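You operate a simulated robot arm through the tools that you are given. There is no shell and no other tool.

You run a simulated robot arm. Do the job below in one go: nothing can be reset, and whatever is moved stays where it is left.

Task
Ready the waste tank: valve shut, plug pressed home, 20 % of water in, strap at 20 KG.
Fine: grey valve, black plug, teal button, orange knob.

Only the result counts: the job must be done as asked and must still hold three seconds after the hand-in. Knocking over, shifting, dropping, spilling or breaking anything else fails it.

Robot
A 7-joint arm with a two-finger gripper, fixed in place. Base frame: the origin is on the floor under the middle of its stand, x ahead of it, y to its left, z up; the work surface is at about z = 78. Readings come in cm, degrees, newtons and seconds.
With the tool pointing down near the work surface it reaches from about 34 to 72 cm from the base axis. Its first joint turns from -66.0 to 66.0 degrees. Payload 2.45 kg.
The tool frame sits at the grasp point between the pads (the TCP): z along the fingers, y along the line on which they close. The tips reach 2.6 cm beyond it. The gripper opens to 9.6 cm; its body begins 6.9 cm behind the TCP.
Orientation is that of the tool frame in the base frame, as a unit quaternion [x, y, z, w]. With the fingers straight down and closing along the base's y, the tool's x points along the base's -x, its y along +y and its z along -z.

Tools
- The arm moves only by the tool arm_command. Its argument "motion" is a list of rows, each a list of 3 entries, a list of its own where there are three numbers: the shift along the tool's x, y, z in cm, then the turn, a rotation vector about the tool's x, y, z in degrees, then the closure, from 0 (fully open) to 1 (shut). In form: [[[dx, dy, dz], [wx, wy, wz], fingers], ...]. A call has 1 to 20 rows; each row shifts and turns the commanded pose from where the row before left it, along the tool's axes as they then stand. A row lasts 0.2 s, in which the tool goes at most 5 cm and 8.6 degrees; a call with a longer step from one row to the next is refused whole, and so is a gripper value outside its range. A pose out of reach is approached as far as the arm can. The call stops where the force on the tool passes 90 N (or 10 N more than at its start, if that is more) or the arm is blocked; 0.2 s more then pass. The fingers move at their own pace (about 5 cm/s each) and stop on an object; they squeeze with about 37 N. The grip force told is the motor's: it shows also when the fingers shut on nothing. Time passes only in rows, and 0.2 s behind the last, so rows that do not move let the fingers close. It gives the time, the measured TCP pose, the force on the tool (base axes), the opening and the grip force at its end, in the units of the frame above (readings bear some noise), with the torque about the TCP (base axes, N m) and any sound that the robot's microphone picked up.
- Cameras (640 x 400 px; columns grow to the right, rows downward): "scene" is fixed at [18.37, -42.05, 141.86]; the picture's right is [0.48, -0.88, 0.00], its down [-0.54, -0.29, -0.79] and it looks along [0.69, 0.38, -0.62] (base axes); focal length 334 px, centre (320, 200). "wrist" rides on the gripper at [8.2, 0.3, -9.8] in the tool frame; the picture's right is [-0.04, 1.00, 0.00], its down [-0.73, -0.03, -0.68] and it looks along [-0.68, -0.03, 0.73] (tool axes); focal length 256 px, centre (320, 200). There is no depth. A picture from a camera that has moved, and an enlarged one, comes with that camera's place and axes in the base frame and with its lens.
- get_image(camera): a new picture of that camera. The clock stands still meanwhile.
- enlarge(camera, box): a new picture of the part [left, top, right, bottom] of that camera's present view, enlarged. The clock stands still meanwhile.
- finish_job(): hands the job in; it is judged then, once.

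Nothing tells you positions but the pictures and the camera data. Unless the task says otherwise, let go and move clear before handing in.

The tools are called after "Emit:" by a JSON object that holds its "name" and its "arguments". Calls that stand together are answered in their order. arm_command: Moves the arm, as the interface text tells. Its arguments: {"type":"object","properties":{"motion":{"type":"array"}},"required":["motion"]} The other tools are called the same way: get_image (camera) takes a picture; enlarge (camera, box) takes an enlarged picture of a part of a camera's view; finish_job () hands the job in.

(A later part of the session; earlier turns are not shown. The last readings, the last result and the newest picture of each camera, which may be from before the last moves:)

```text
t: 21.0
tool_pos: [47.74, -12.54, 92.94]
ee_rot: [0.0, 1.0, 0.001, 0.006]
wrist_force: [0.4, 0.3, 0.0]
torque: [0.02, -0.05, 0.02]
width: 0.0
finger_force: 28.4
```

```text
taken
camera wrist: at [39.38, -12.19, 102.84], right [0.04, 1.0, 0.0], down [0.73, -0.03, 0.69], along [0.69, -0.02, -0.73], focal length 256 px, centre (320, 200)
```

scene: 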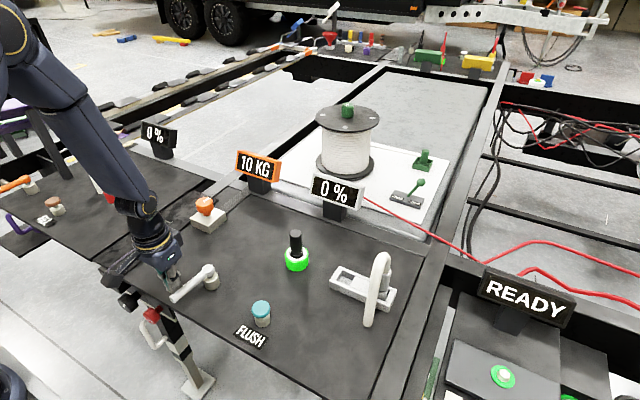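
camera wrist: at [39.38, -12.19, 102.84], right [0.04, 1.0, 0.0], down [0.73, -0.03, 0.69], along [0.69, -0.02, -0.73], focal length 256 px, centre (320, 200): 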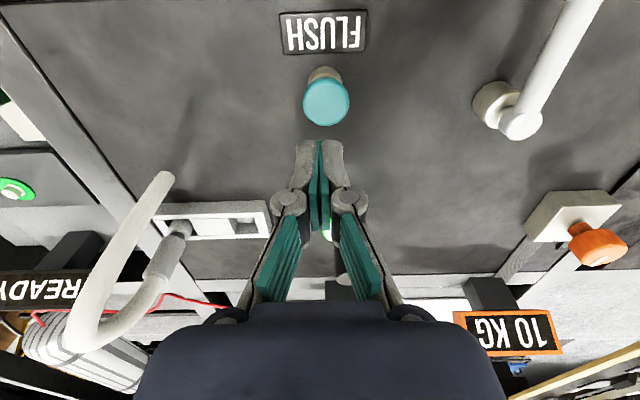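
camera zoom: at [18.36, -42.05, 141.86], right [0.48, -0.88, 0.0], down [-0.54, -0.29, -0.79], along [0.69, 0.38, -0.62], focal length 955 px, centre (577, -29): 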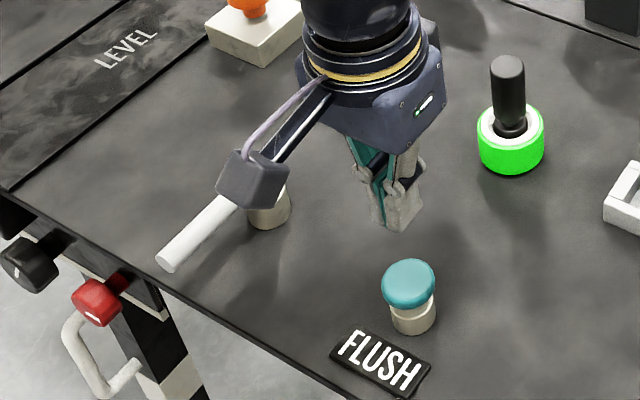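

Button top is at about (47.8, -12, 82.4). I lower until just above it and start pressing in small steps.

Emit:
{"name": "arm_command", "arguments": {"motion": [[[0, 0.5, 3.5], [0, 0, 0], 1], [[0, 0, 3.3], [0, 0, 0], 1], [[0, 0, 0.6], [0, 0, 0], 1], [[0, 0, 0.3], [0, 0, 0], 1]]}}

Emit:
{"name": "enlarge", "arguments": {"camera": "scene", "box": [210, 160, 370, 350]}}

```text
t: 22.0
tool_pos: [47.81, -11.98, 85.3]
ee_rot: [0.001, 1.0, 0.002, 0.005]
wrist_force: [0.0, 0.2, 1.0]
torque: [-0.03, 0.0, 0.01]
width: 0.6
finger_force: 28.6
```

```text
2.11 times, centred on (290, 255) of scene
camera zoom: at [18.36, -42.05, 141.86], right [0.48, -0.88, 0.0], down [-0.54, -0.29, -0.79], along [0.69, 0.38, -0.62], focal length 703 px, centre (383, 84)
```

zoom: 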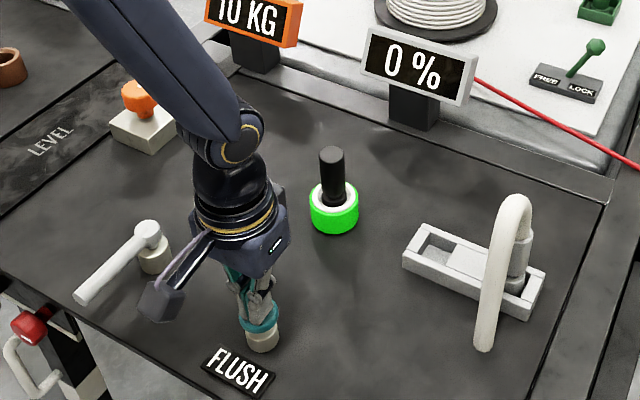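

Touching the cap. I press further in one-row steps and read the display each time.

Emit:
{"name": "arm_command", "arguments": {"motion": [[[0, 0, 0.3], [0, 0, 0], 1]]}}

Emit:
{"name": "enlarge", "arguments": {"camera": "scene", "box": [210, 160, 370, 350]}}

```text
t: 22.4
tool_pos: [47.82, -12.09, 84.95]
ee_rot: [0.001, 1.0, 0.002, 0.006]
wrist_force: [0.9, -1.3, 2.9]
torque: [-0.04, 0.0, -0.01]
width: 0.58
finger_force: 28.9
```

```text
2.11 times, centred on (290, 255) of scene
camera zoom: at [18.36, -42.05, 141.86], right [0.48, -0.88, 0.0], down [-0.54, -0.29, -0.79], along [0.69, 0.38, -0.62], focal length 703 px, centre (383, 84)
```

zoom: 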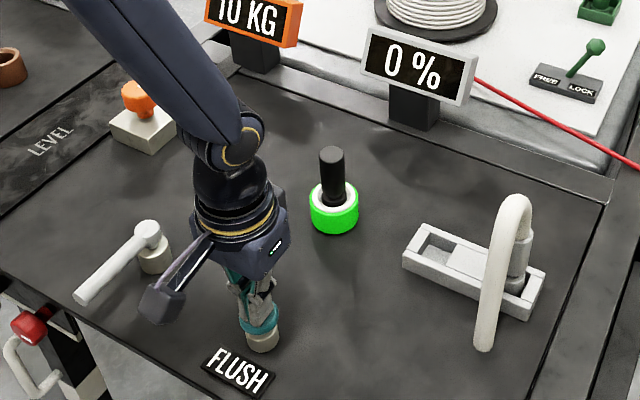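

Emit:
{"name": "arm_command", "arguments": {"motion": [[[0, 0, 0.3], [0, 0, 0], 1]]}}

Emit:
{"name": "enlarge", "arguments": {"camera": "scene", "box": [210, 160, 370, 350]}}

```text
t: 22.8
tool_pos: [47.69, -12.03, 84.77]
ee_rot: [0.001, 1.0, 0.002, 0.005]
wrist_force: [0.2, 0.3, 3.1]
torque: [-0.01, 0.03, -0.02]
width: 0.6
finger_force: 28.6
```

```text
2.11 times, centred on (290, 255) of scene
camera zoom: at [18.36, -42.05, 141.86], right [0.48, -0.88, 0.0], down [-0.54, -0.29, -0.79], along [0.69, 0.38, -0.62], focal length 703 px, centre (383, 84)
```

zoom: 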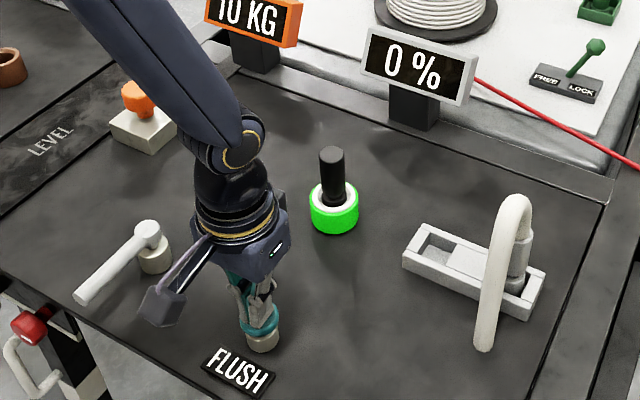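

The spring is yielding at about 3 N and the level is still 0 %. I keep pressing in small steps.

Emit:
{"name": "arm_command", "arguments": {"motion": [[[0, 0, 0.3], [0, 0, 0], 1]]}}

Emit:
{"name": "enlarge", "arguments": {"camera": "scene", "box": [210, 160, 370, 350]}}

```text
t: 23.2
tool_pos: [47.77, -12.07, 84.37]
ee_rot: [0.001, 1.0, 0.002, 0.005]
wrist_force: [-0.6, -1.5, 2.7]
torque: [-0.02, 0.08, 0.01]
width: 0.58
finger_force: 28.2
heard: click
```

```text
2.11 times, centred on (290, 255) of scene
camera zoom: at [18.36, -42.05, 141.86], right [0.48, -0.88, 0.0], down [-0.54, -0.29, -0.79], along [0.69, 0.38, -0.62], focal length 703 px, centre (383, 84)
```

zoom: 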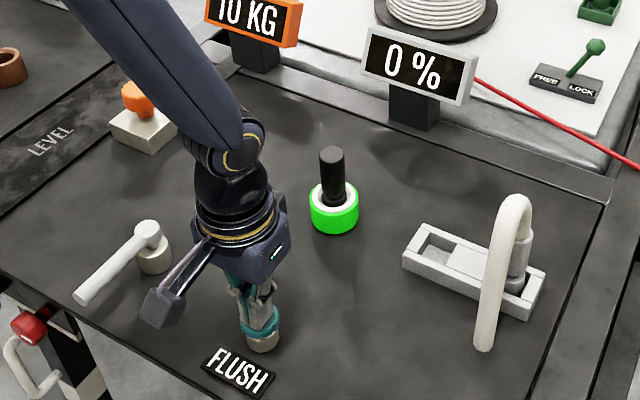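

A click was heard. I wait a row and see if the level changes.

Emit:
{"name": "arm_command", "arguments": {"motion": [[[0, 0, 0], [0, 0, 0], 1]]}}

Emit:
{"name": "enlarge", "arguments": {"camera": "scene", "box": [300, 160, 380, 220]}}

```text
t: 23.6
tool_pos: [47.74, -12.02, 84.38]
ee_rot: [0.001, 1.0, 0.002, 0.006]
wrist_force: [0.6, -0.9, 2.8]
torque: [-0.04, 0.08, 0.01]
width: 0.61
finger_force: 28.5
```

```text
6.67 times, centred on (340, 190) of scene
camera zoom: at [18.36, -42.05, 141.86], right [0.48, -0.88, 0.0], down [-0.54, -0.29, -0.79], along [0.69, 0.38, -0.62], focal length 2227 px, centre (187, 267)
```

zoom: 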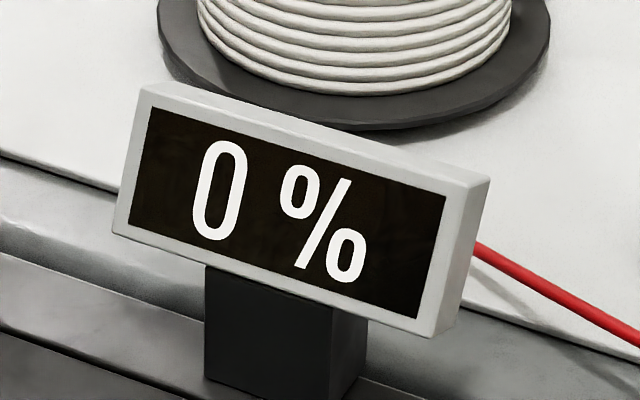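

Still 0 %. I release the button and wait a moment to see if it registers on release or with delay.

Emit:
{"name": "arm_command", "arguments": {"motion": [[[0, 0, -1.2], [0, 0, 0], 1], [[0, 0, -1], [0, 0, 0], 1], [[0, 0, 0], [0, 0, 0], 1]]}}

Emit:
{"name": "get_image", "arguments": {"camera": "scene"}}

Emit:
{"name": "enlarge", "arguments": {"camera": "scene", "box": [300, 160, 380, 220]}}

```text
t: 24.4
tool_pos: [47.69, -12.1, 86.5]
ee_rot: [0.001, 1.0, 0.002, 0.005]
wrist_force: [0.3, 0.0, 0.4]
torque: [0.01, 0.02, -0.01]
width: 0.0
finger_force: 28.3
```

```text
taken
```

scene: 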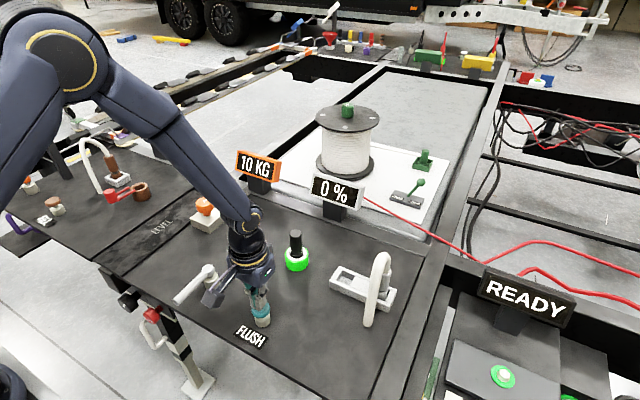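

```text
6.67 times, centred on (340, 190) of scene
camera zoom: at [18.37, -42.05, 141.86], right [0.48, -0.88, 0.0], down [-0.54, -0.29, -0.79], along [0.69, 0.38, -0.62], focal length 2227 px, centre (187, 267)
```

zoom: 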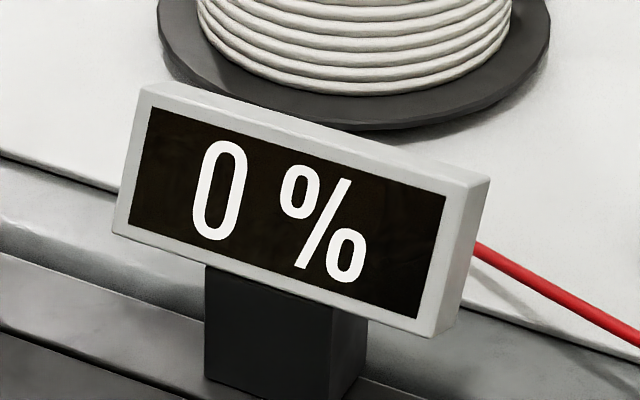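

Click but no level. I try one longer hold (about 1.5 s) to tell whether it's just slow.

Emit:
{"name": "arm_command", "arguments": {"motion": [[[0, 0, 1.2], [0, 0, 0], 1], [[0, 0, 1.0], [0, 0, 0], 1], [[0, 0, 0.1], [0, 0, 0], 1], [[0, 0, 0], [0, 0, 0], 1], [[0, 0, 0], [0, 0, 0], 1], [[0, 0, 0], [0, 0, 0], 1]]}}

Emit:
{"name": "enlarge", "arguments": {"camera": "scene", "box": [230, 140, 380, 220]}}

```text
t: 25.8
tool_pos: [47.73, -12.14, 84.25]
ee_rot: [0.0, 1.0, 0.002, 0.004]
wrist_force: [0.2, 1.1, 4.1]
torque: [0.04, 0.05, -0.02]
width: 0.6
finger_force: 28.1
heard: click
```

```text
4.27 times, centred on (305, 180) of scene
camera zoom: at [18.36, -42.05, 141.87], right [0.48, -0.88, 0.0], down [-0.54, -0.3, -0.79], along [0.69, 0.38, -0.62], focal length 1426 px, centre (384, 285)
```

zoom: 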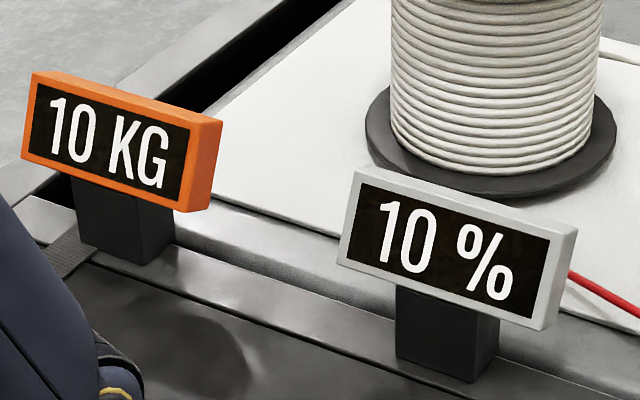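

Level now 10 %, so there is a delay. I release at once and wait to see where it settles.

Emit:
{"name": "arm_command", "arguments": {"motion": [[[0, 0, -1.3], [0, 0, 0], 1], [[0, 0, -1], [0, 0, 0], 1], [[0, 0, 0], [0, 0, 0], 1], [[0, 0, 0], [0, 0, 0], 1]]}}

Emit:
{"name": "enlarge", "arguments": {"camera": "scene", "box": [230, 140, 380, 220]}}

```text
t: 26.8
tool_pos: [47.65, -12.1, 86.65]
ee_rot: [0.001, 1.0, 0.002, 0.006]
wrist_force: [0.9, 0.3, 0.4]
torque: [0.02, -0.04, 0.02]
width: 0.01
finger_force: 28.4
```

```text
4.27 times, centred on (305, 180) of scene
camera zoom: at [18.37, -42.05, 141.86], right [0.48, -0.88, 0.0], down [-0.54, -0.29, -0.79], along [0.69, 0.38, -0.62], focal length 1426 px, centre (384, 285)
```

zoom: 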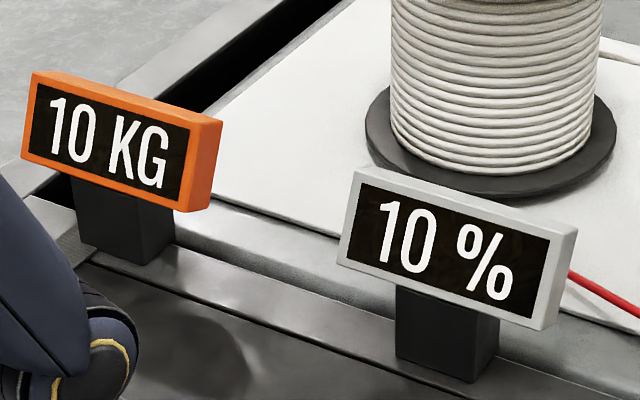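

I wait further in case the second press also comes through with delay.

Emit:
{"name": "arm_command", "arguments": {"motion": [[[0, 0, 0], [0, 0, 0], 1], [[0, 0, 0], [0, 0, 0], 1], [[0, 0, 0], [0, 0, 0], 1], [[0, 0, 0], [0, 0, 0], 1]]}}

Emit:
{"name": "enlarge", "arguments": {"camera": "scene", "box": [230, 140, 380, 220]}}

```text
t: 27.8
tool_pos: [47.68, -12.26, 86.62]
ee_rot: [0.0, 1.0, 0.002, 0.005]
wrist_force: [-0.3, -0.3, 0.0]
torque: [0.01, -0.01, 0.01]
width: 0.0
finger_force: 28.3
```

```text
4.27 times, centred on (305, 180) of scene
camera zoom: at [18.37, -42.05, 141.86], right [0.48, -0.88, 0.0], down [-0.54, -0.29, -0.79], along [0.69, 0.38, -0.62], focal length 1426 px, centre (384, 285)
```

zoom: 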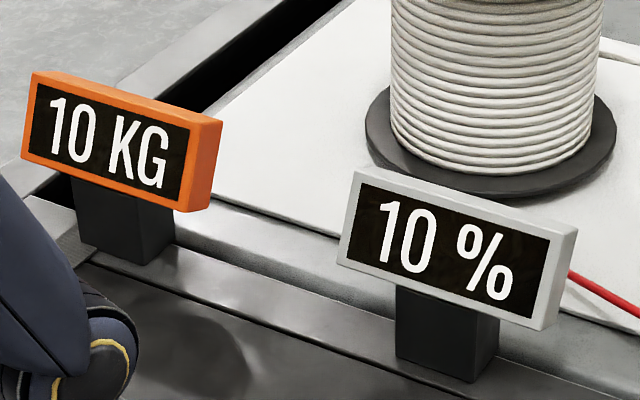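

Still 10 %. I wait a couple more seconds to see whether it climbs or drains.

Emit:
{"name": "arm_command", "arguments": {"motion": [[[0, 0, 0], [0, 0, 0], 1], [[0, 0, 0], [0, 0, 0], 1], [[0, 0, 0], [0, 0, 0], 1], [[0, 0, 0], [0, 0, 0], 1], [[0, 0, 0], [0, 0, 0], 1], [[0, 0, 0], [0, 0, 0], 1], [[0, 0, 0], [0, 0, 0], 1], [[0, 0, 0], [0, 0, 0], 1], [[0, 0, 0], [0, 0, 0], 1], [[0, 0, 0], [0, 0, 0], 1]]}}

Emit:
{"name": "enlarge", "arguments": {"camera": "scene", "box": [230, 140, 380, 220]}}

```text
t: 30.0
tool_pos: [47.55, -12.09, 86.61]
ee_rot: [0.001, 1.0, 0.002, 0.006]
wrist_force: [-0.3, -0.7, -0.2]
torque: [0.03, 0.04, -0.02]
width: 0.0
finger_force: 28.1
```

```text
4.27 times, centred on (305, 180) of scene
camera zoom: at [18.37, -42.05, 141.86], right [0.48, -0.88, 0.0], down [-0.54, -0.29, -0.79], along [0.69, 0.38, -0.62], focal length 1426 px, centre (384, 285)
```

zoom: 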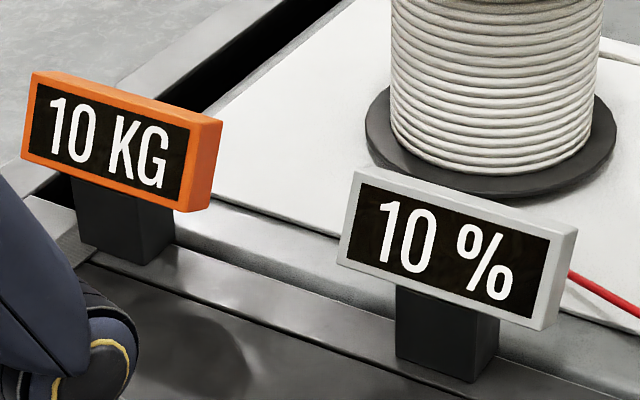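

The level holds steady at 10 %, so the lever in its present position seems to keep water in. Before the next press I double-check the colours of lever and gate side by side, to be sure the lever is the grey valve.

Emit:
{"name": "enlarge", "arguments": {"camera": "scene", "box": [165, 250, 225, 310]}}

Emit:
{"name": "enlarge", "arguments": {"camera": "scene", "box": [325, 250, 405, 330]}}

Emit:
{"name": "enlarge", "arguments": {"camera": "scene", "box": [265, 220, 325, 280]}}

Emit:
{"name": "get_image", "arguments": {"camera": "wrist"}}

```text
6.67 times, centred on (195, 280) of scene
camera zoom: at [18.37, -42.05, 141.86], right [0.48, -0.88, 0.0], down [-0.54, -0.29, -0.79], along [0.69, 0.38, -0.62], focal length 2227 px, centre (1153, -333)
```

zoom: 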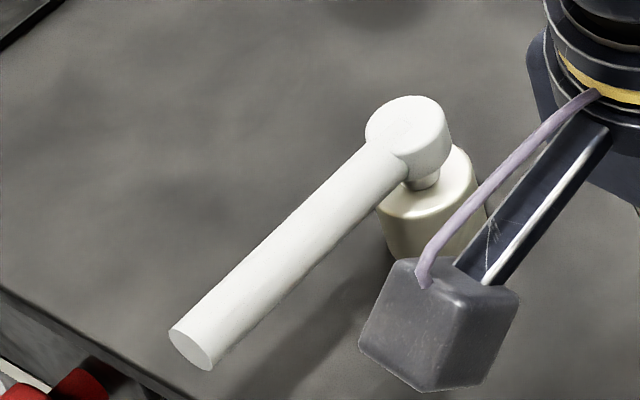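

```text
5.00 times, centred on (365, 290) of scene
camera zoom: at [18.37, -42.05, 141.86], right [0.48, -0.88, 0.0], down [-0.54, -0.29, -0.79], along [0.69, 0.38, -0.62], focal length 1670 px, centre (95, -250)
```

zoom: 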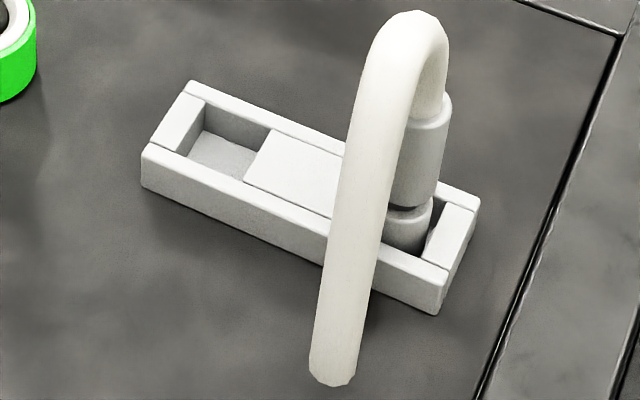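

```text
6.67 times, centred on (295, 250) of scene
camera zoom: at [18.37, -42.05, 141.86], right [0.48, -0.88, 0.0], down [-0.54, -0.29, -0.79], along [0.69, 0.38, -0.62], focal length 2227 px, centre (487, -133)
```

zoom: 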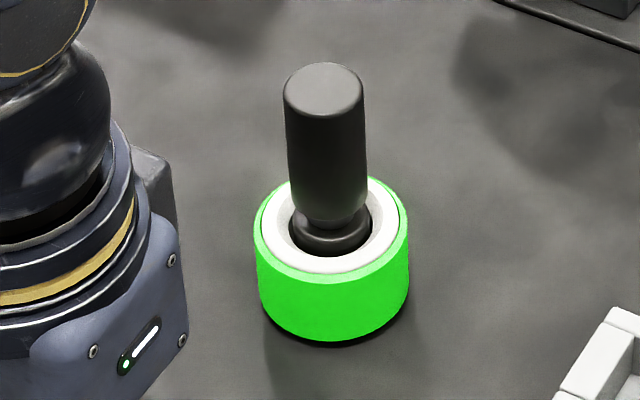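

```text
taken
camera wrist: at [39.37, -11.77, 96.44], right [0.04, 1.0, 0.0], down [0.73, -0.03, 0.69], along [0.69, -0.03, -0.73], focal length 256 px, centre (320, 200)
```

wrist: 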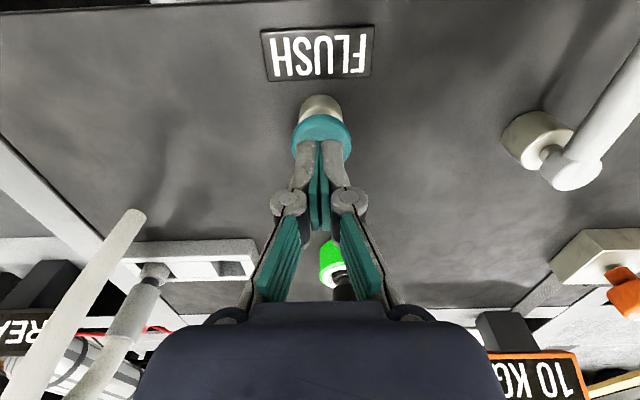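

The lever matches (grey lever here versus the orange lever at the other tank), so it is the valve. Now I press the button again, checking the display row by row.

Emit:
{"name": "arm_command", "arguments": {"motion": [[[0, 0, 1.3], [0, 0, 0], 1], [[0, 0, 1.1], [0, 0, 0], 1]]}}

Emit:
{"name": "enlarge", "arguments": {"camera": "scene", "box": [230, 140, 380, 220]}}

```text
t: 30.6
tool_pos: [47.6, -12.13, 84.21]
ee_rot: [0.001, 1.0, 0.002, 0.005]
wrist_force: [-0.8, -0.1, 3.8]
torque: [0.01, 0.07, -0.01]
width: 0.61
finger_force: 28.1
heard: click
```

```text
4.27 times, centred on (305, 180) of scene
camera zoom: at [18.36, -42.05, 141.86], right [0.48, -0.88, 0.0], down [-0.54, -0.29, -0.79], along [0.69, 0.38, -0.62], focal length 1426 px, centre (384, 285)
```

zoom: 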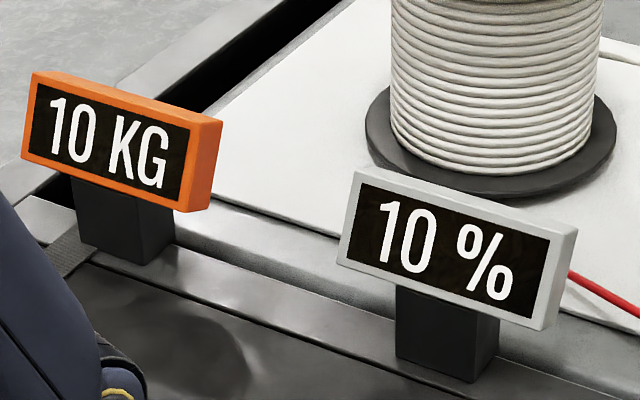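

Click at 10 %. I hold on one row at a time.

Emit:
{"name": "arm_command", "arguments": {"motion": [[[0, 0, 0], [0, 0, 0], 1]]}}

Emit:
{"name": "enlarge", "arguments": {"camera": "scene", "box": [300, 160, 380, 220]}}

```text
t: 31.0
tool_pos: [47.74, -12.1, 84.42]
ee_rot: [0.001, 1.0, 0.002, 0.005]
wrist_force: [-1.8, -0.8, 3.9]
torque: [0.0, 0.06, 0.01]
width: 0.58
finger_force: 29.0
```

```text
6.67 times, centred on (340, 190) of scene
camera zoom: at [18.36, -42.05, 141.86], right [0.48, -0.88, 0.0], down [-0.54, -0.29, -0.79], along [0.69, 0.38, -0.62], focal length 2227 px, centre (187, 267)
```

zoom: 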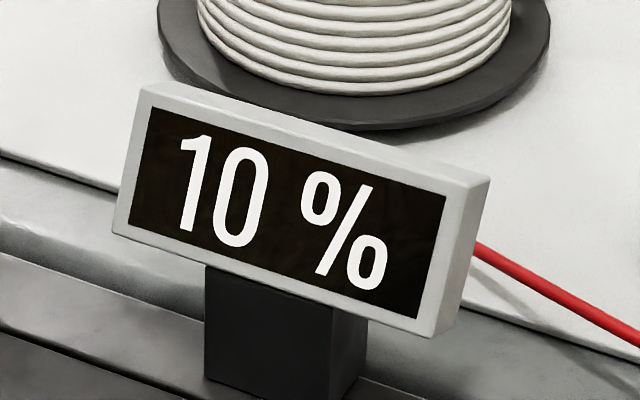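

Emit:
{"name": "arm_command", "arguments": {"motion": [[[0, 0, 0], [0, 0, 0], 1]]}}

Emit:
{"name": "enlarge", "arguments": {"camera": "scene", "box": [300, 160, 380, 220]}}

```text
t: 31.4
tool_pos: [47.69, -12.02, 84.33]
ee_rot: [0.0, 1.0, 0.002, 0.006]
wrist_force: [-0.4, -1.4, 3.5]
torque: [-0.03, 0.04, 0.03]
width: 0.6
finger_force: 28.6
```

```text
6.67 times, centred on (340, 190) of scene
camera zoom: at [18.36, -42.05, 141.86], right [0.48, -0.88, 0.0], down [-0.54, -0.29, -0.79], along [0.69, 0.38, -0.62], focal length 2227 px, centre (187, 267)
```

zoom: 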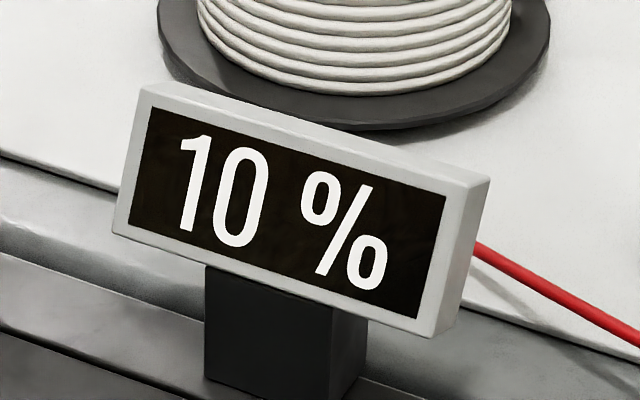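

Emit:
{"name": "arm_command", "arguments": {"motion": [[[0, 0, 0], [0, 0, 0], 1]]}}

Emit:
{"name": "enlarge", "arguments": {"camera": "scene", "box": [300, 160, 380, 220]}}

```text
t: 31.8
tool_pos: [47.74, -12.19, 84.28]
ee_rot: [0.0, 1.0, 0.002, 0.005]
wrist_force: [-1.0, -1.4, 3.6]
torque: [-0.04, 0.06, -0.03]
width: 0.62
finger_force: 28.8
```

```text
6.67 times, centred on (340, 190) of scene
camera zoom: at [18.36, -42.05, 141.86], right [0.48, -0.88, 0.0], down [-0.54, -0.29, -0.79], along [0.69, 0.38, -0.62], focal length 2227 px, centre (187, 267)
```

zoom: 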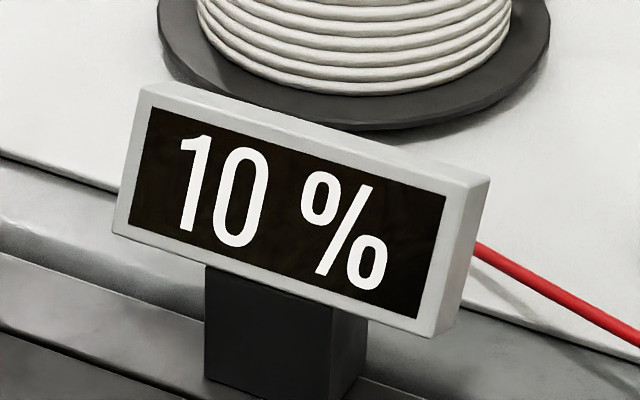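

Emit:
{"name": "arm_command", "arguments": {"motion": [[[0, 0, 0], [0, 0, 0], 1]]}}

Emit:
{"name": "enlarge", "arguments": {"camera": "scene", "box": [300, 160, 380, 220]}}

```text
t: 32.2
tool_pos: [47.69, -12.1, 84.31]
ee_rot: [0.0, 1.0, 0.001, 0.006]
wrist_force: [0.7, -0.5, 3.5]
torque: [-0.05, 0.05, 0.01]
width: 0.62
finger_force: 28.6
```

```text
6.67 times, centred on (340, 190) of scene
camera zoom: at [18.36, -42.05, 141.86], right [0.48, -0.88, 0.0], down [-0.54, -0.29, -0.79], along [0.69, 0.38, -0.62], focal length 2227 px, centre (187, 267)
```

zoom: 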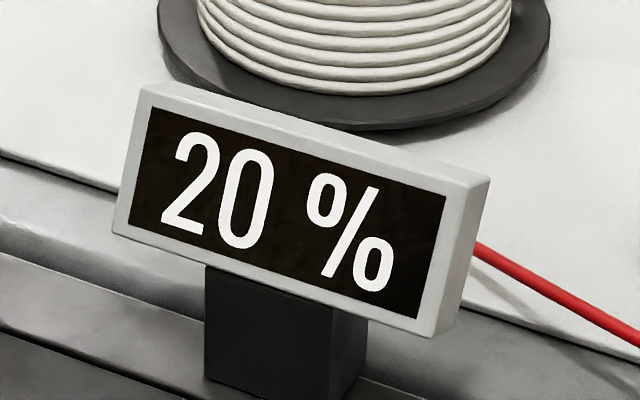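

20 % reached. I release the button immediately and lift clear.

Emit:
{"name": "arm_command", "arguments": {"motion": [[[0, 0, -1.5], [0, 0, 0], 1], [[0, 0, -3], [0, 0, 0], 1], [[0, 0, -4], [0, 0, 0], 1]]}}

Emit:
{"name": "get_image", "arguments": {"camera": "scene"}}

Emit:
{"name": "enlarge", "arguments": {"camera": "scene", "box": [230, 140, 380, 220]}}

```text
t: 33.0
tool_pos: [47.62, -12.01, 92.67]
ee_rot: [0.001, 1.0, 0.001, 0.005]
wrist_force: [0.2, -0.3, 0.3]
torque: [0.02, 0.03, 0.02]
width: 0.02
finger_force: 28.5
```

```text
taken
```

scene: 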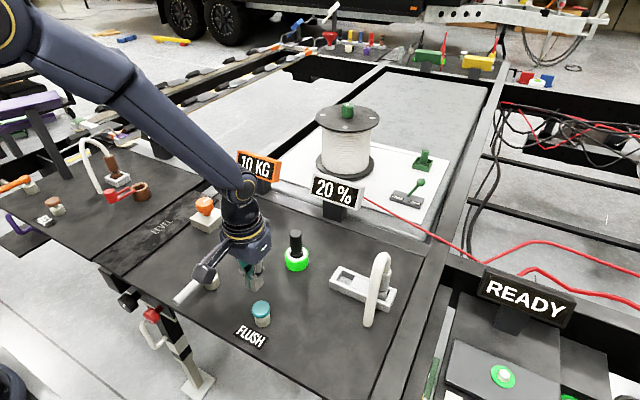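

```text
4.27 times, centred on (305, 180) of scene
camera zoom: at [18.36, -42.05, 141.86], right [0.48, -0.88, 0.0], down [-0.54, -0.29, -0.79], along [0.69, 0.38, -0.62], focal length 1426 px, centre (384, 285)
```

zoom: 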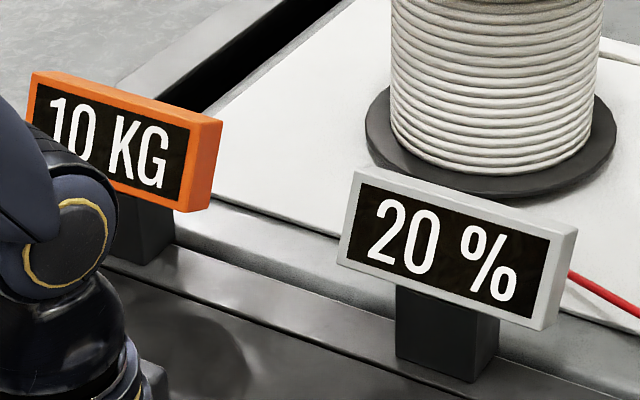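

20 % holds. Next I go to the orange knob near (65.5, 19.5), opening the fingers on the way, and look at it closely.

Emit:
{"name": "arm_command", "arguments": {"motion": [[[-0.6, 3, -2], [0, 0, 0], 1], [[-0.6, 4.6, -1], [0, 0, 0], 0.5], [[-0.6, 4.6, -1], [0, 0, 0], 0.3], [[-0.6, 4.6, -0.5], [0, 0, 0], 0.3], [[-0.6, 4.6, 0], [0, 0, 0], 0.3], [[-0.6, 4.6, 0], [0, 0, 0], 0.3], [[-0.6, 4.6, 0], [0, 0, 0], 0.3], [[0, 0.8, 0], [0, 0, 0], 0.3]]}}

Emit:
{"name": "get_image", "arguments": {"camera": "wrist"}}

Emit:
{"name": "enlarge", "arguments": {"camera": "wrist", "box": [240, 60, 400, 220]}}

Emit:
{"name": "enlarge", "arguments": {"camera": "scene", "box": [180, 140, 380, 300]}}

```text
t: 34.8
tool_pos: [51.69, 19.45, 97.6]
ee_rot: [0.001, 1.0, 0.001, 0.005]
wrist_force: [0.5, 1.2, -0.3]
torque: [0.0, 0.01, 0.0]
width: 6.75
finger_force: 0.0
```

```text
taken
camera wrist: at [43.47, 19.8, 107.34], right [0.04, 1.0, 0.0], down [0.73, -0.03, 0.69], along [0.69, -0.03, -0.73], focal length 256 px, centre (320, 200)
```

wrist: 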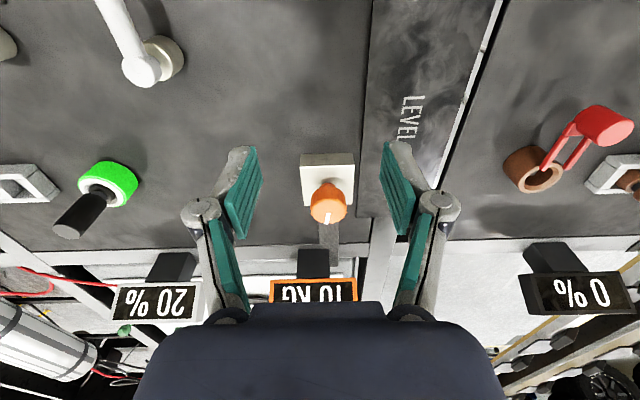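

```text
2.50 times, centred on (320, 140) of wrist
camera zoom: at [43.47, 19.8, 107.34], right [0.04, 1.0, 0.0], down [0.73, -0.03, 0.69], along [0.69, -0.03, -0.73], focal length 640 px, centre (320, 350)
```

zoom: 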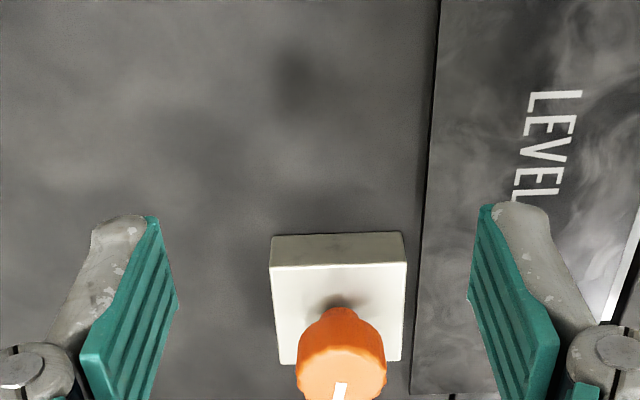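

```text
2.50 times, centred on (280, 220) of scene
camera zoom: at [18.37, -42.05, 141.86], right [0.48, -0.88, 0.0], down [-0.54, -0.3, -0.79], along [0.69, 0.38, -0.62], focal length 835 px, centre (420, 150)
```

zoom: 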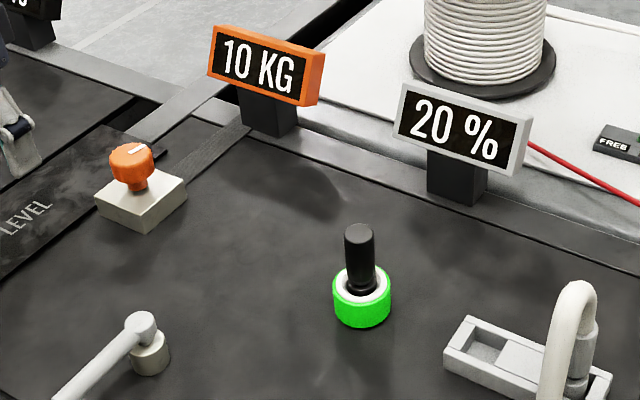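

Emit:
{"name": "enlarge", "arguments": {"camera": "wrist", "box": [280, 140, 380, 240]}}

Emit:
{"name": "enlarge", "arguments": {"camera": "scene", "box": [180, 180, 240, 240]}}

```text
4.00 times, centred on (330, 190) of wrist
camera zoom: at [43.47, 19.8, 107.34], right [0.04, 1.0, 0.0], down [0.73, -0.03, 0.69], along [0.69, -0.03, -0.73], focal length 1024 px, centre (280, 240)
```

zoom: 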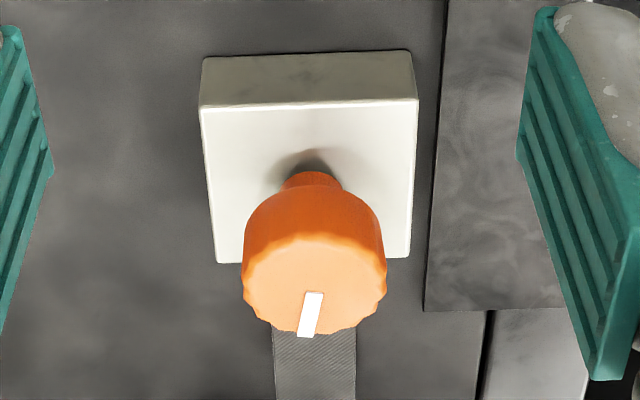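

```text
6.67 times, centred on (210, 210) of scene
camera zoom: at [18.37, -42.05, 141.86], right [0.48, -0.88, 0.0], down [-0.54, -0.3, -0.79], along [0.69, 0.38, -0.62], focal length 2227 px, centre (1053, 133)
```

zoom: 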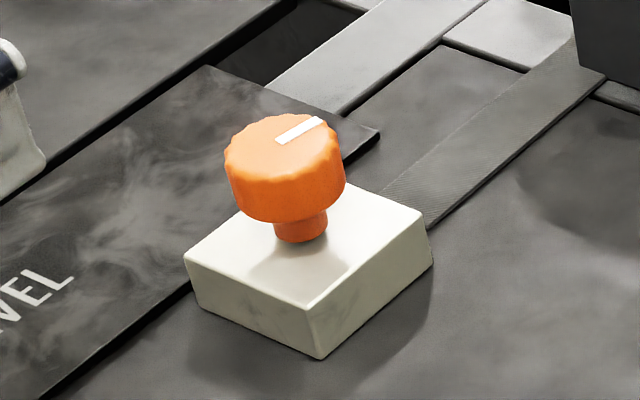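

The knob top centre is at about (65.6, 19.9, 85.5), 4.3 cm across, pointer toward +x at 10 KG. I move above it with the fingers open, then lower around it.

Emit:
{"name": "arm_command", "arguments": {"motion": [[[-4.6, 0.1, 0], [0, 0.57, 0], 0.3], [[-4.6, 0.15, 1], [0, 0, 0], 0.3], [[-4.6, 0.15, 1.5], [0, 0, 0], 0.3], [[0, 0, 3], [0, 0, 0], 0.3]]}}

Emit:
{"name": "get_image", "arguments": {"camera": "wrist"}}

Emit:
{"name": "enlarge", "arguments": {"camera": "scene", "box": [160, 140, 280, 250]}}

```text
t: 35.8
tool_pos: [65.73, 19.64, 92.07]
ee_rot: [0.0, 1.0, 0.001, 0.0]
wrist_force: [-0.5, 0.8, 0.3]
torque: [0.01, 0.03, 0.0]
width: 6.75
finger_force: 0.1
```

```text
taken
camera wrist: at [57.46, 19.94, 101.93], right [0.04, 1.0, 0.0], down [0.73, -0.03, 0.68], along [0.68, -0.03, -0.73], focal length 256 px, centre (320, 200)
```

wrist: 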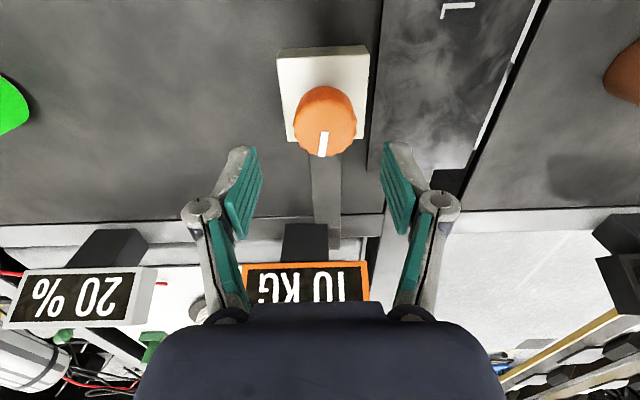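

```text
3.64 times, centred on (220, 195) of scene
camera zoom: at [18.37, -42.05, 141.86], right [0.48, -0.88, 0.0], down [-0.54, -0.29, -0.79], along [0.69, 0.38, -0.62], focal length 1215 px, centre (684, 218)
```

zoom: 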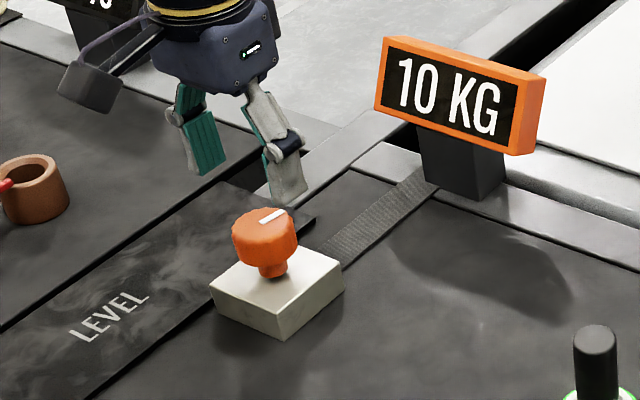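

Aligned. I lower to the knob and close on it gently.

Emit:
{"name": "arm_command", "arguments": {"motion": [[[0, 0.2, 2.5], [0, 0, 0], 0.3], [[0, 0, 2.5], [0, 0, 0], 0.3], [[0, 0, 1.5], [0, 0, 0], 0.3]]}}

Emit:
{"name": "enlarge", "arguments": {"camera": "scene", "box": [160, 140, 280, 250]}}

Emit:
{"name": "enlarge", "arguments": {"camera": "wrist", "box": [200, 60, 450, 260]}}

```text
t: 36.6
tool_pos: [65.55, 20.03, 85.46]
ee_rot: [0.0, 1.0, 0.003, 0.001]
wrist_force: [0.2, 0.6, 0.5]
torque: [0.02, -0.01, 0.04]
width: 6.74
finger_force: 0.1
```

```text
3.64 times, centred on (220, 195) of scene
camera zoom: at [18.37, -42.05, 141.86], right [0.48, -0.88, 0.0], down [-0.54, -0.29, -0.79], along [0.69, 0.38, -0.62], focal length 1215 px, centre (684, 218)
```

zoom: 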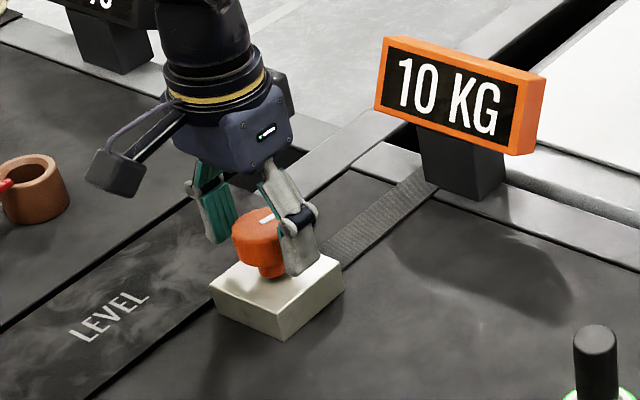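

```text
2.00 times, centred on (325, 160) of wrist
camera zoom: at [57.41, 20.34, 95.38], right [0.04, 1.0, 0.0], down [0.73, -0.03, 0.68], along [0.68, -0.03, -0.73], focal length 512 px, centre (310, 280)
```

zoom: 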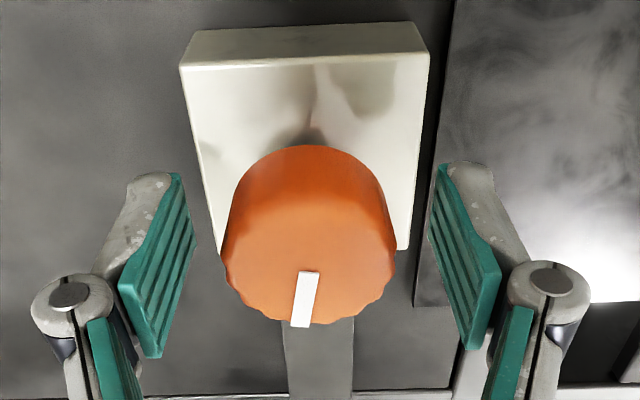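

The knob sits between the pads. I close on it.

Emit:
{"name": "arm_command", "arguments": {"motion": [[[-0.3, 0, 0], [0, 0, 0], 0.45], [[0, 0, 0], [0, 0, 0], 0.6], [[0, 0, 0], [0, 0, 0], 0.7]]}}

Emit:
{"name": "enlarge", "arguments": {"camera": "scene", "box": [160, 140, 280, 250]}}

```text
t: 37.4
tool_pos: [66.03, 19.95, 85.53]
ee_rot: [0.001, 1.0, 0.002, 0.0]
wrist_force: [-0.6, -3.0, 0.9]
torque: [0.19, -0.01, -0.01]
width: 4.27
finger_force: 35.7
```

```text
3.64 times, centred on (220, 195) of scene
camera zoom: at [18.36, -42.06, 141.86], right [0.48, -0.88, 0.0], down [-0.54, -0.29, -0.79], along [0.69, 0.38, -0.62], focal length 1215 px, centre (684, 218)
```

zoom: 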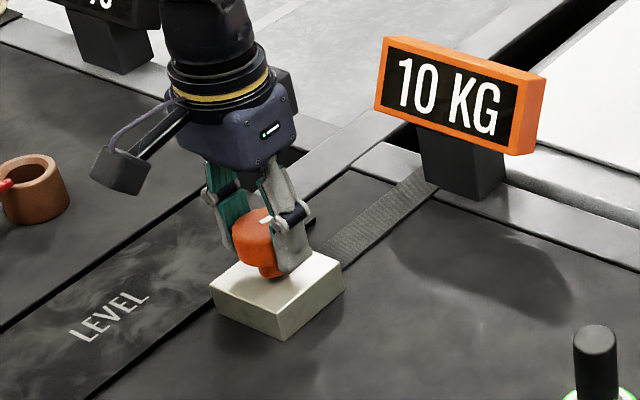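

Gripped at 4.27 cm. I turn clockwise (seen from above) by about 16° and read the display.

Emit:
{"name": "arm_command", "arguments": {"motion": [[[0, 0, 0], [0, 0, 8], 0.7], [[0, 0, 0], [0, 0, 8], 0.7]]}}

Emit:
{"name": "enlarge", "arguments": {"camera": "scene", "box": [160, 140, 280, 250]}}

```text
t: 38.0
tool_pos: [65.92, 20.0, 85.61]
ee_rot: [0.141, 0.99, 0.002, 0.001]
wrist_force: [2.1, -2.8, 2.4]
torque: [-0.21, -0.07, 0.01]
width: 4.28
finger_force: 44.6
```

```text
3.64 times, centred on (220, 195) of scene
camera zoom: at [18.37, -42.06, 141.86], right [0.48, -0.88, 0.0], down [-0.54, -0.29, -0.79], along [0.69, 0.38, -0.62], focal length 1215 px, centre (684, 218)
```

zoom: 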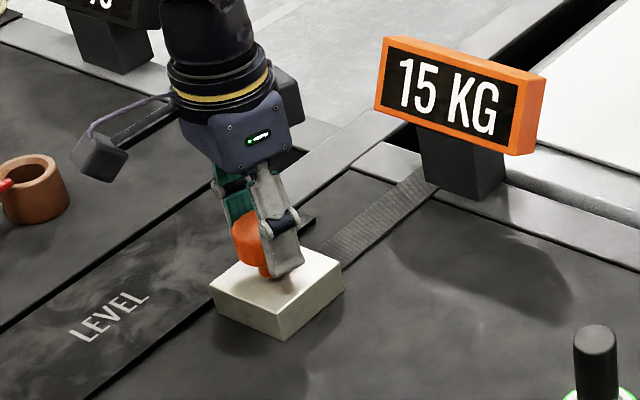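

Now 15 KG, so clockwise is right. I turn on a little at a time.

Emit:
{"name": "arm_command", "arguments": {"motion": [[[0, 0, 0], [0, 0, 7], 0.7]]}}

Emit:
{"name": "enlarge", "arguments": {"camera": "scene", "box": [160, 140, 280, 250]}}

```text
t: 38.4
tool_pos: [65.95, 19.98, 85.57]
ee_rot: [0.2, 0.98, 0.003, 0.0]
wrist_force: [0.0, -3.1, 7.7]
torque: [-0.44, -0.76, -0.02]
width: 4.27
finger_force: 45.4
```

```text
3.64 times, centred on (220, 195) of scene
camera zoom: at [18.35, -42.06, 141.86], right [0.48, -0.88, 0.0], down [-0.54, -0.29, -0.79], along [0.69, 0.38, -0.62], focal length 1215 px, centre (684, 218)
```

zoom: 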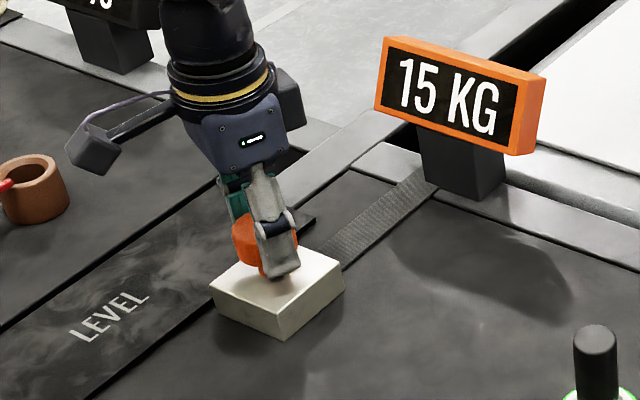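

Emit:
{"name": "arm_command", "arguments": {"motion": [[[0, 0, 0], [0, 0, 5], 0.7]]}}

Emit:
{"name": "enlarge", "arguments": {"camera": "scene", "box": [160, 140, 280, 250]}}

```text
t: 38.8
tool_pos: [65.98, 20.04, 85.5]
ee_rot: [0.243, 0.97, 0.002, 0.001]
wrist_force: [-1.5, -0.2, 13.5]
torque: [-0.54, -0.43, 0.03]
width: 4.26
finger_force: 44.7
```

```text
3.64 times, centred on (220, 195) of scene
camera zoom: at [18.33, -42.06, 141.87], right [0.48, -0.88, 0.0], down [-0.54, -0.29, -0.79], along [0.69, 0.38, -0.62], focal length 1215 px, centre (684, 218)
```

zoom: 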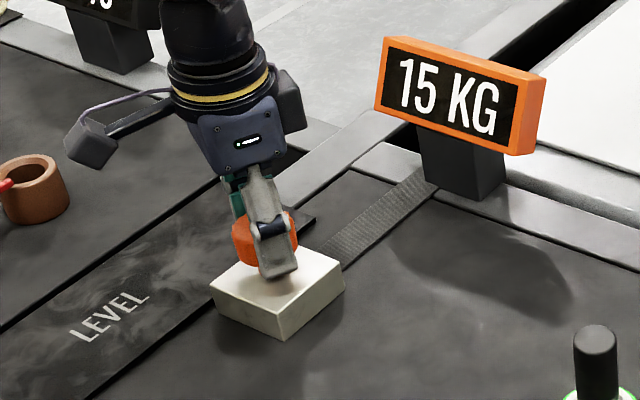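

Emit:
{"name": "arm_command", "arguments": {"motion": [[[0, 0, -0.1], [0, 0, 5], 0.7]]}}

Emit:
{"name": "enlarge", "arguments": {"camera": "scene", "box": [160, 140, 280, 250]}}

Emit:
{"name": "enlarge", "arguments": {"camera": "wrist", "box": [200, 60, 450, 260]}}

```text
t: 39.2
tool_pos: [65.96, 19.95, 85.48]
ee_rot: [0.285, 0.958, 0.002, 0.0]
wrist_force: [6.8, 1.5, 3.0]
torque: [-0.12, -0.57, 0.02]
width: 4.29
finger_force: 44.5
```

```text
3.64 times, centred on (220, 195) of scene
camera zoom: at [18.38, -42.05, 141.86], right [0.48, -0.88, 0.0], down [-0.54, -0.3, -0.79], along [0.69, 0.38, -0.62], focal length 1215 px, centre (684, 218)
```

zoom: 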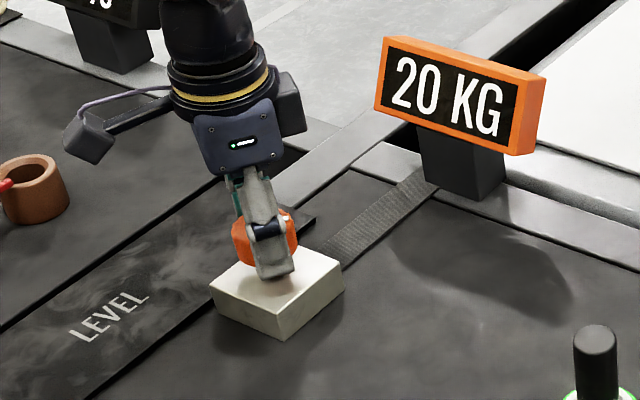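

```text
2.00 times, centred on (325, 160) of wrist
camera zoom: at [59.22, 24.71, 95.38], right [0.58, 0.82, 0.01], down [0.6, -0.43, 0.68], along [0.56, -0.39, -0.73], focal length 512 px, centre (310, 280)
```

zoom: 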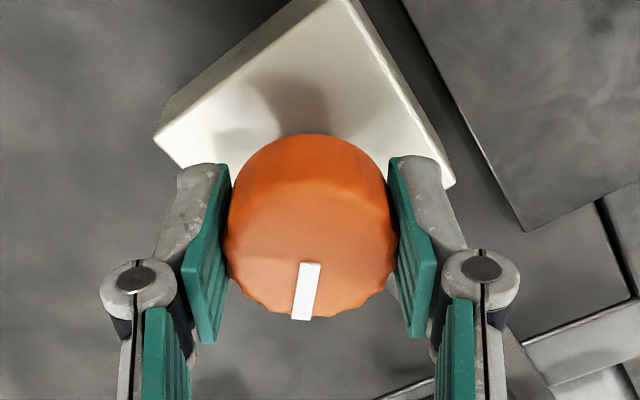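

The display reads 20 KG, only just past the change. I turn about 5° further to sit well inside the 20 band and check again.

Emit:
{"name": "arm_command", "arguments": {"motion": [[[0, 0, 0], [0, 0, 2.5], 0.7], [[0, 0, 0], [0, 0, 2.5], 0.7]]}}

Emit:
{"name": "enlarge", "arguments": {"camera": "scene", "box": [160, 140, 380, 250]}}

```text
t: 39.8
tool_pos: [66.02, 20.04, 85.42]
ee_rot: [0.326, 0.945, 0.002, 0.0]
wrist_force: [10.6, 5.6, -5.9]
torque: [-0.13, -1.0, -0.04]
width: 4.27
finger_force: 44.9
```

```text
2.91 times, centred on (270, 195) of scene
camera zoom: at [18.4, -42.03, 141.86], right [0.48, -0.88, 0.0], down [-0.54, -0.3, -0.79], along [0.69, 0.38, -0.62], focal length 972 px, centre (466, 214)
```

zoom: 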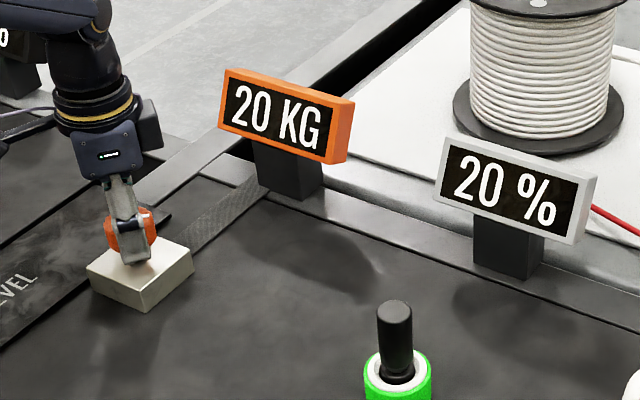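

Both displays show 20. I open the fingers and lift straight off the knob.

Emit:
{"name": "arm_command", "arguments": {"motion": [[[0, 0, 0], [0, 0, 0], 0.3], [[0, 0, 0], [0, 0, 0], 0.3], [[0, 0, -0.5], [0, 0, 0], 0.3], [[0, 0, -3], [0, 0, 0], 0.3], [[0, 0, -4], [0, 0, 0], 0.3], [[0, 0, -4], [0, 0, 0], 0.3]]}}

Emit:
{"name": "enlarge", "arguments": {"camera": "scene", "box": [160, 140, 380, 250]}}

Emit:
{"name": "get_image", "arguments": {"camera": "wrist"}}

```text
t: 41.2
tool_pos: [65.91, 19.91, 97.12]
ee_rot: [0.326, 0.945, 0.002, 0.0]
wrist_force: [-0.4, 0.0, -0.1]
torque: [0.0, 0.03, 0.0]
width: 6.72
finger_force: 0.1
```

```text
2.91 times, centred on (270, 195) of scene
camera zoom: at [18.36, -42.05, 141.86], right [0.48, -0.88, 0.0], down [-0.54, -0.29, -0.79], along [0.69, 0.38, -0.62], focal length 972 px, centre (466, 214)
```

zoom: 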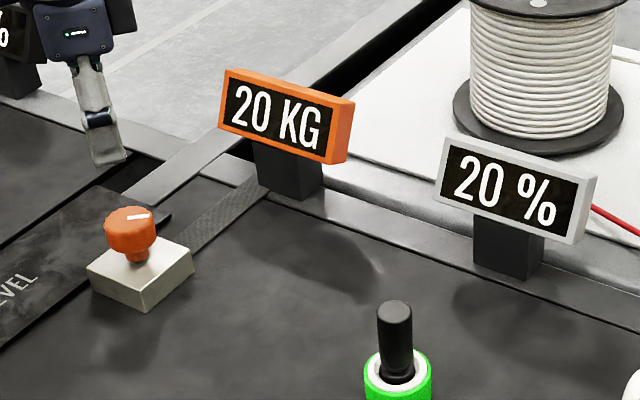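

```text
taken
camera wrist: at [59.57, 25.15, 106.9], right [0.65, 0.76, 0.0], down [0.56, -0.48, 0.68], along [0.52, -0.44, -0.74], focal length 256 px, centre (320, 200)
```

wrist: 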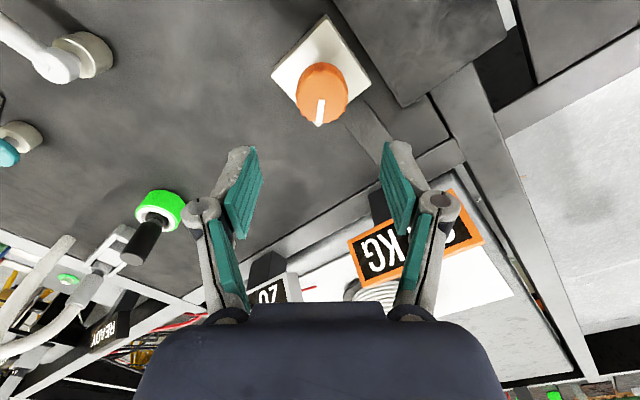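

Strap 20 KG and tank 20 % hold with the hand off. I check the lever and plug once more from the scene camera.

Emit:
{"name": "get_image", "arguments": {"camera": "scene"}}

Emit:
{"name": "enlarge", "arguments": {"camera": "scene", "box": [160, 240, 240, 320]}}

```text
taken
```

scene: 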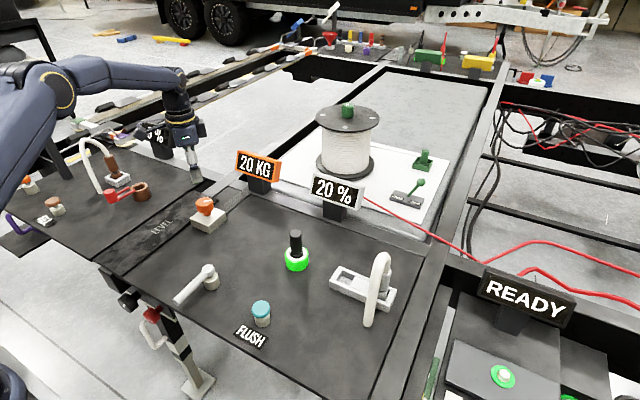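

```text
5.00 times, centred on (200, 280) of scene
camera zoom: at [18.36, -42.05, 141.86], right [0.48, -0.88, 0.0], down [-0.54, -0.29, -0.79], along [0.69, 0.38, -0.62], focal length 1670 px, centre (920, -200)
```

zoom: 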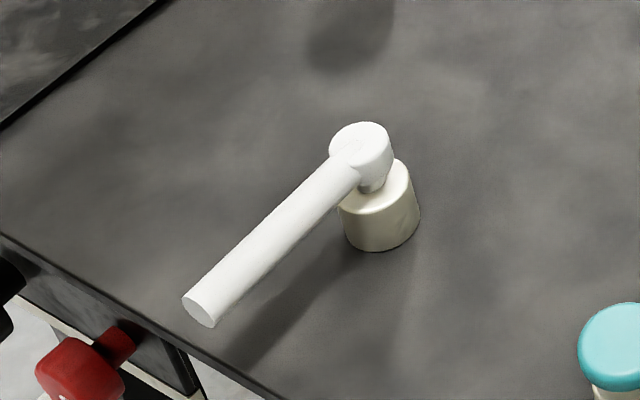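

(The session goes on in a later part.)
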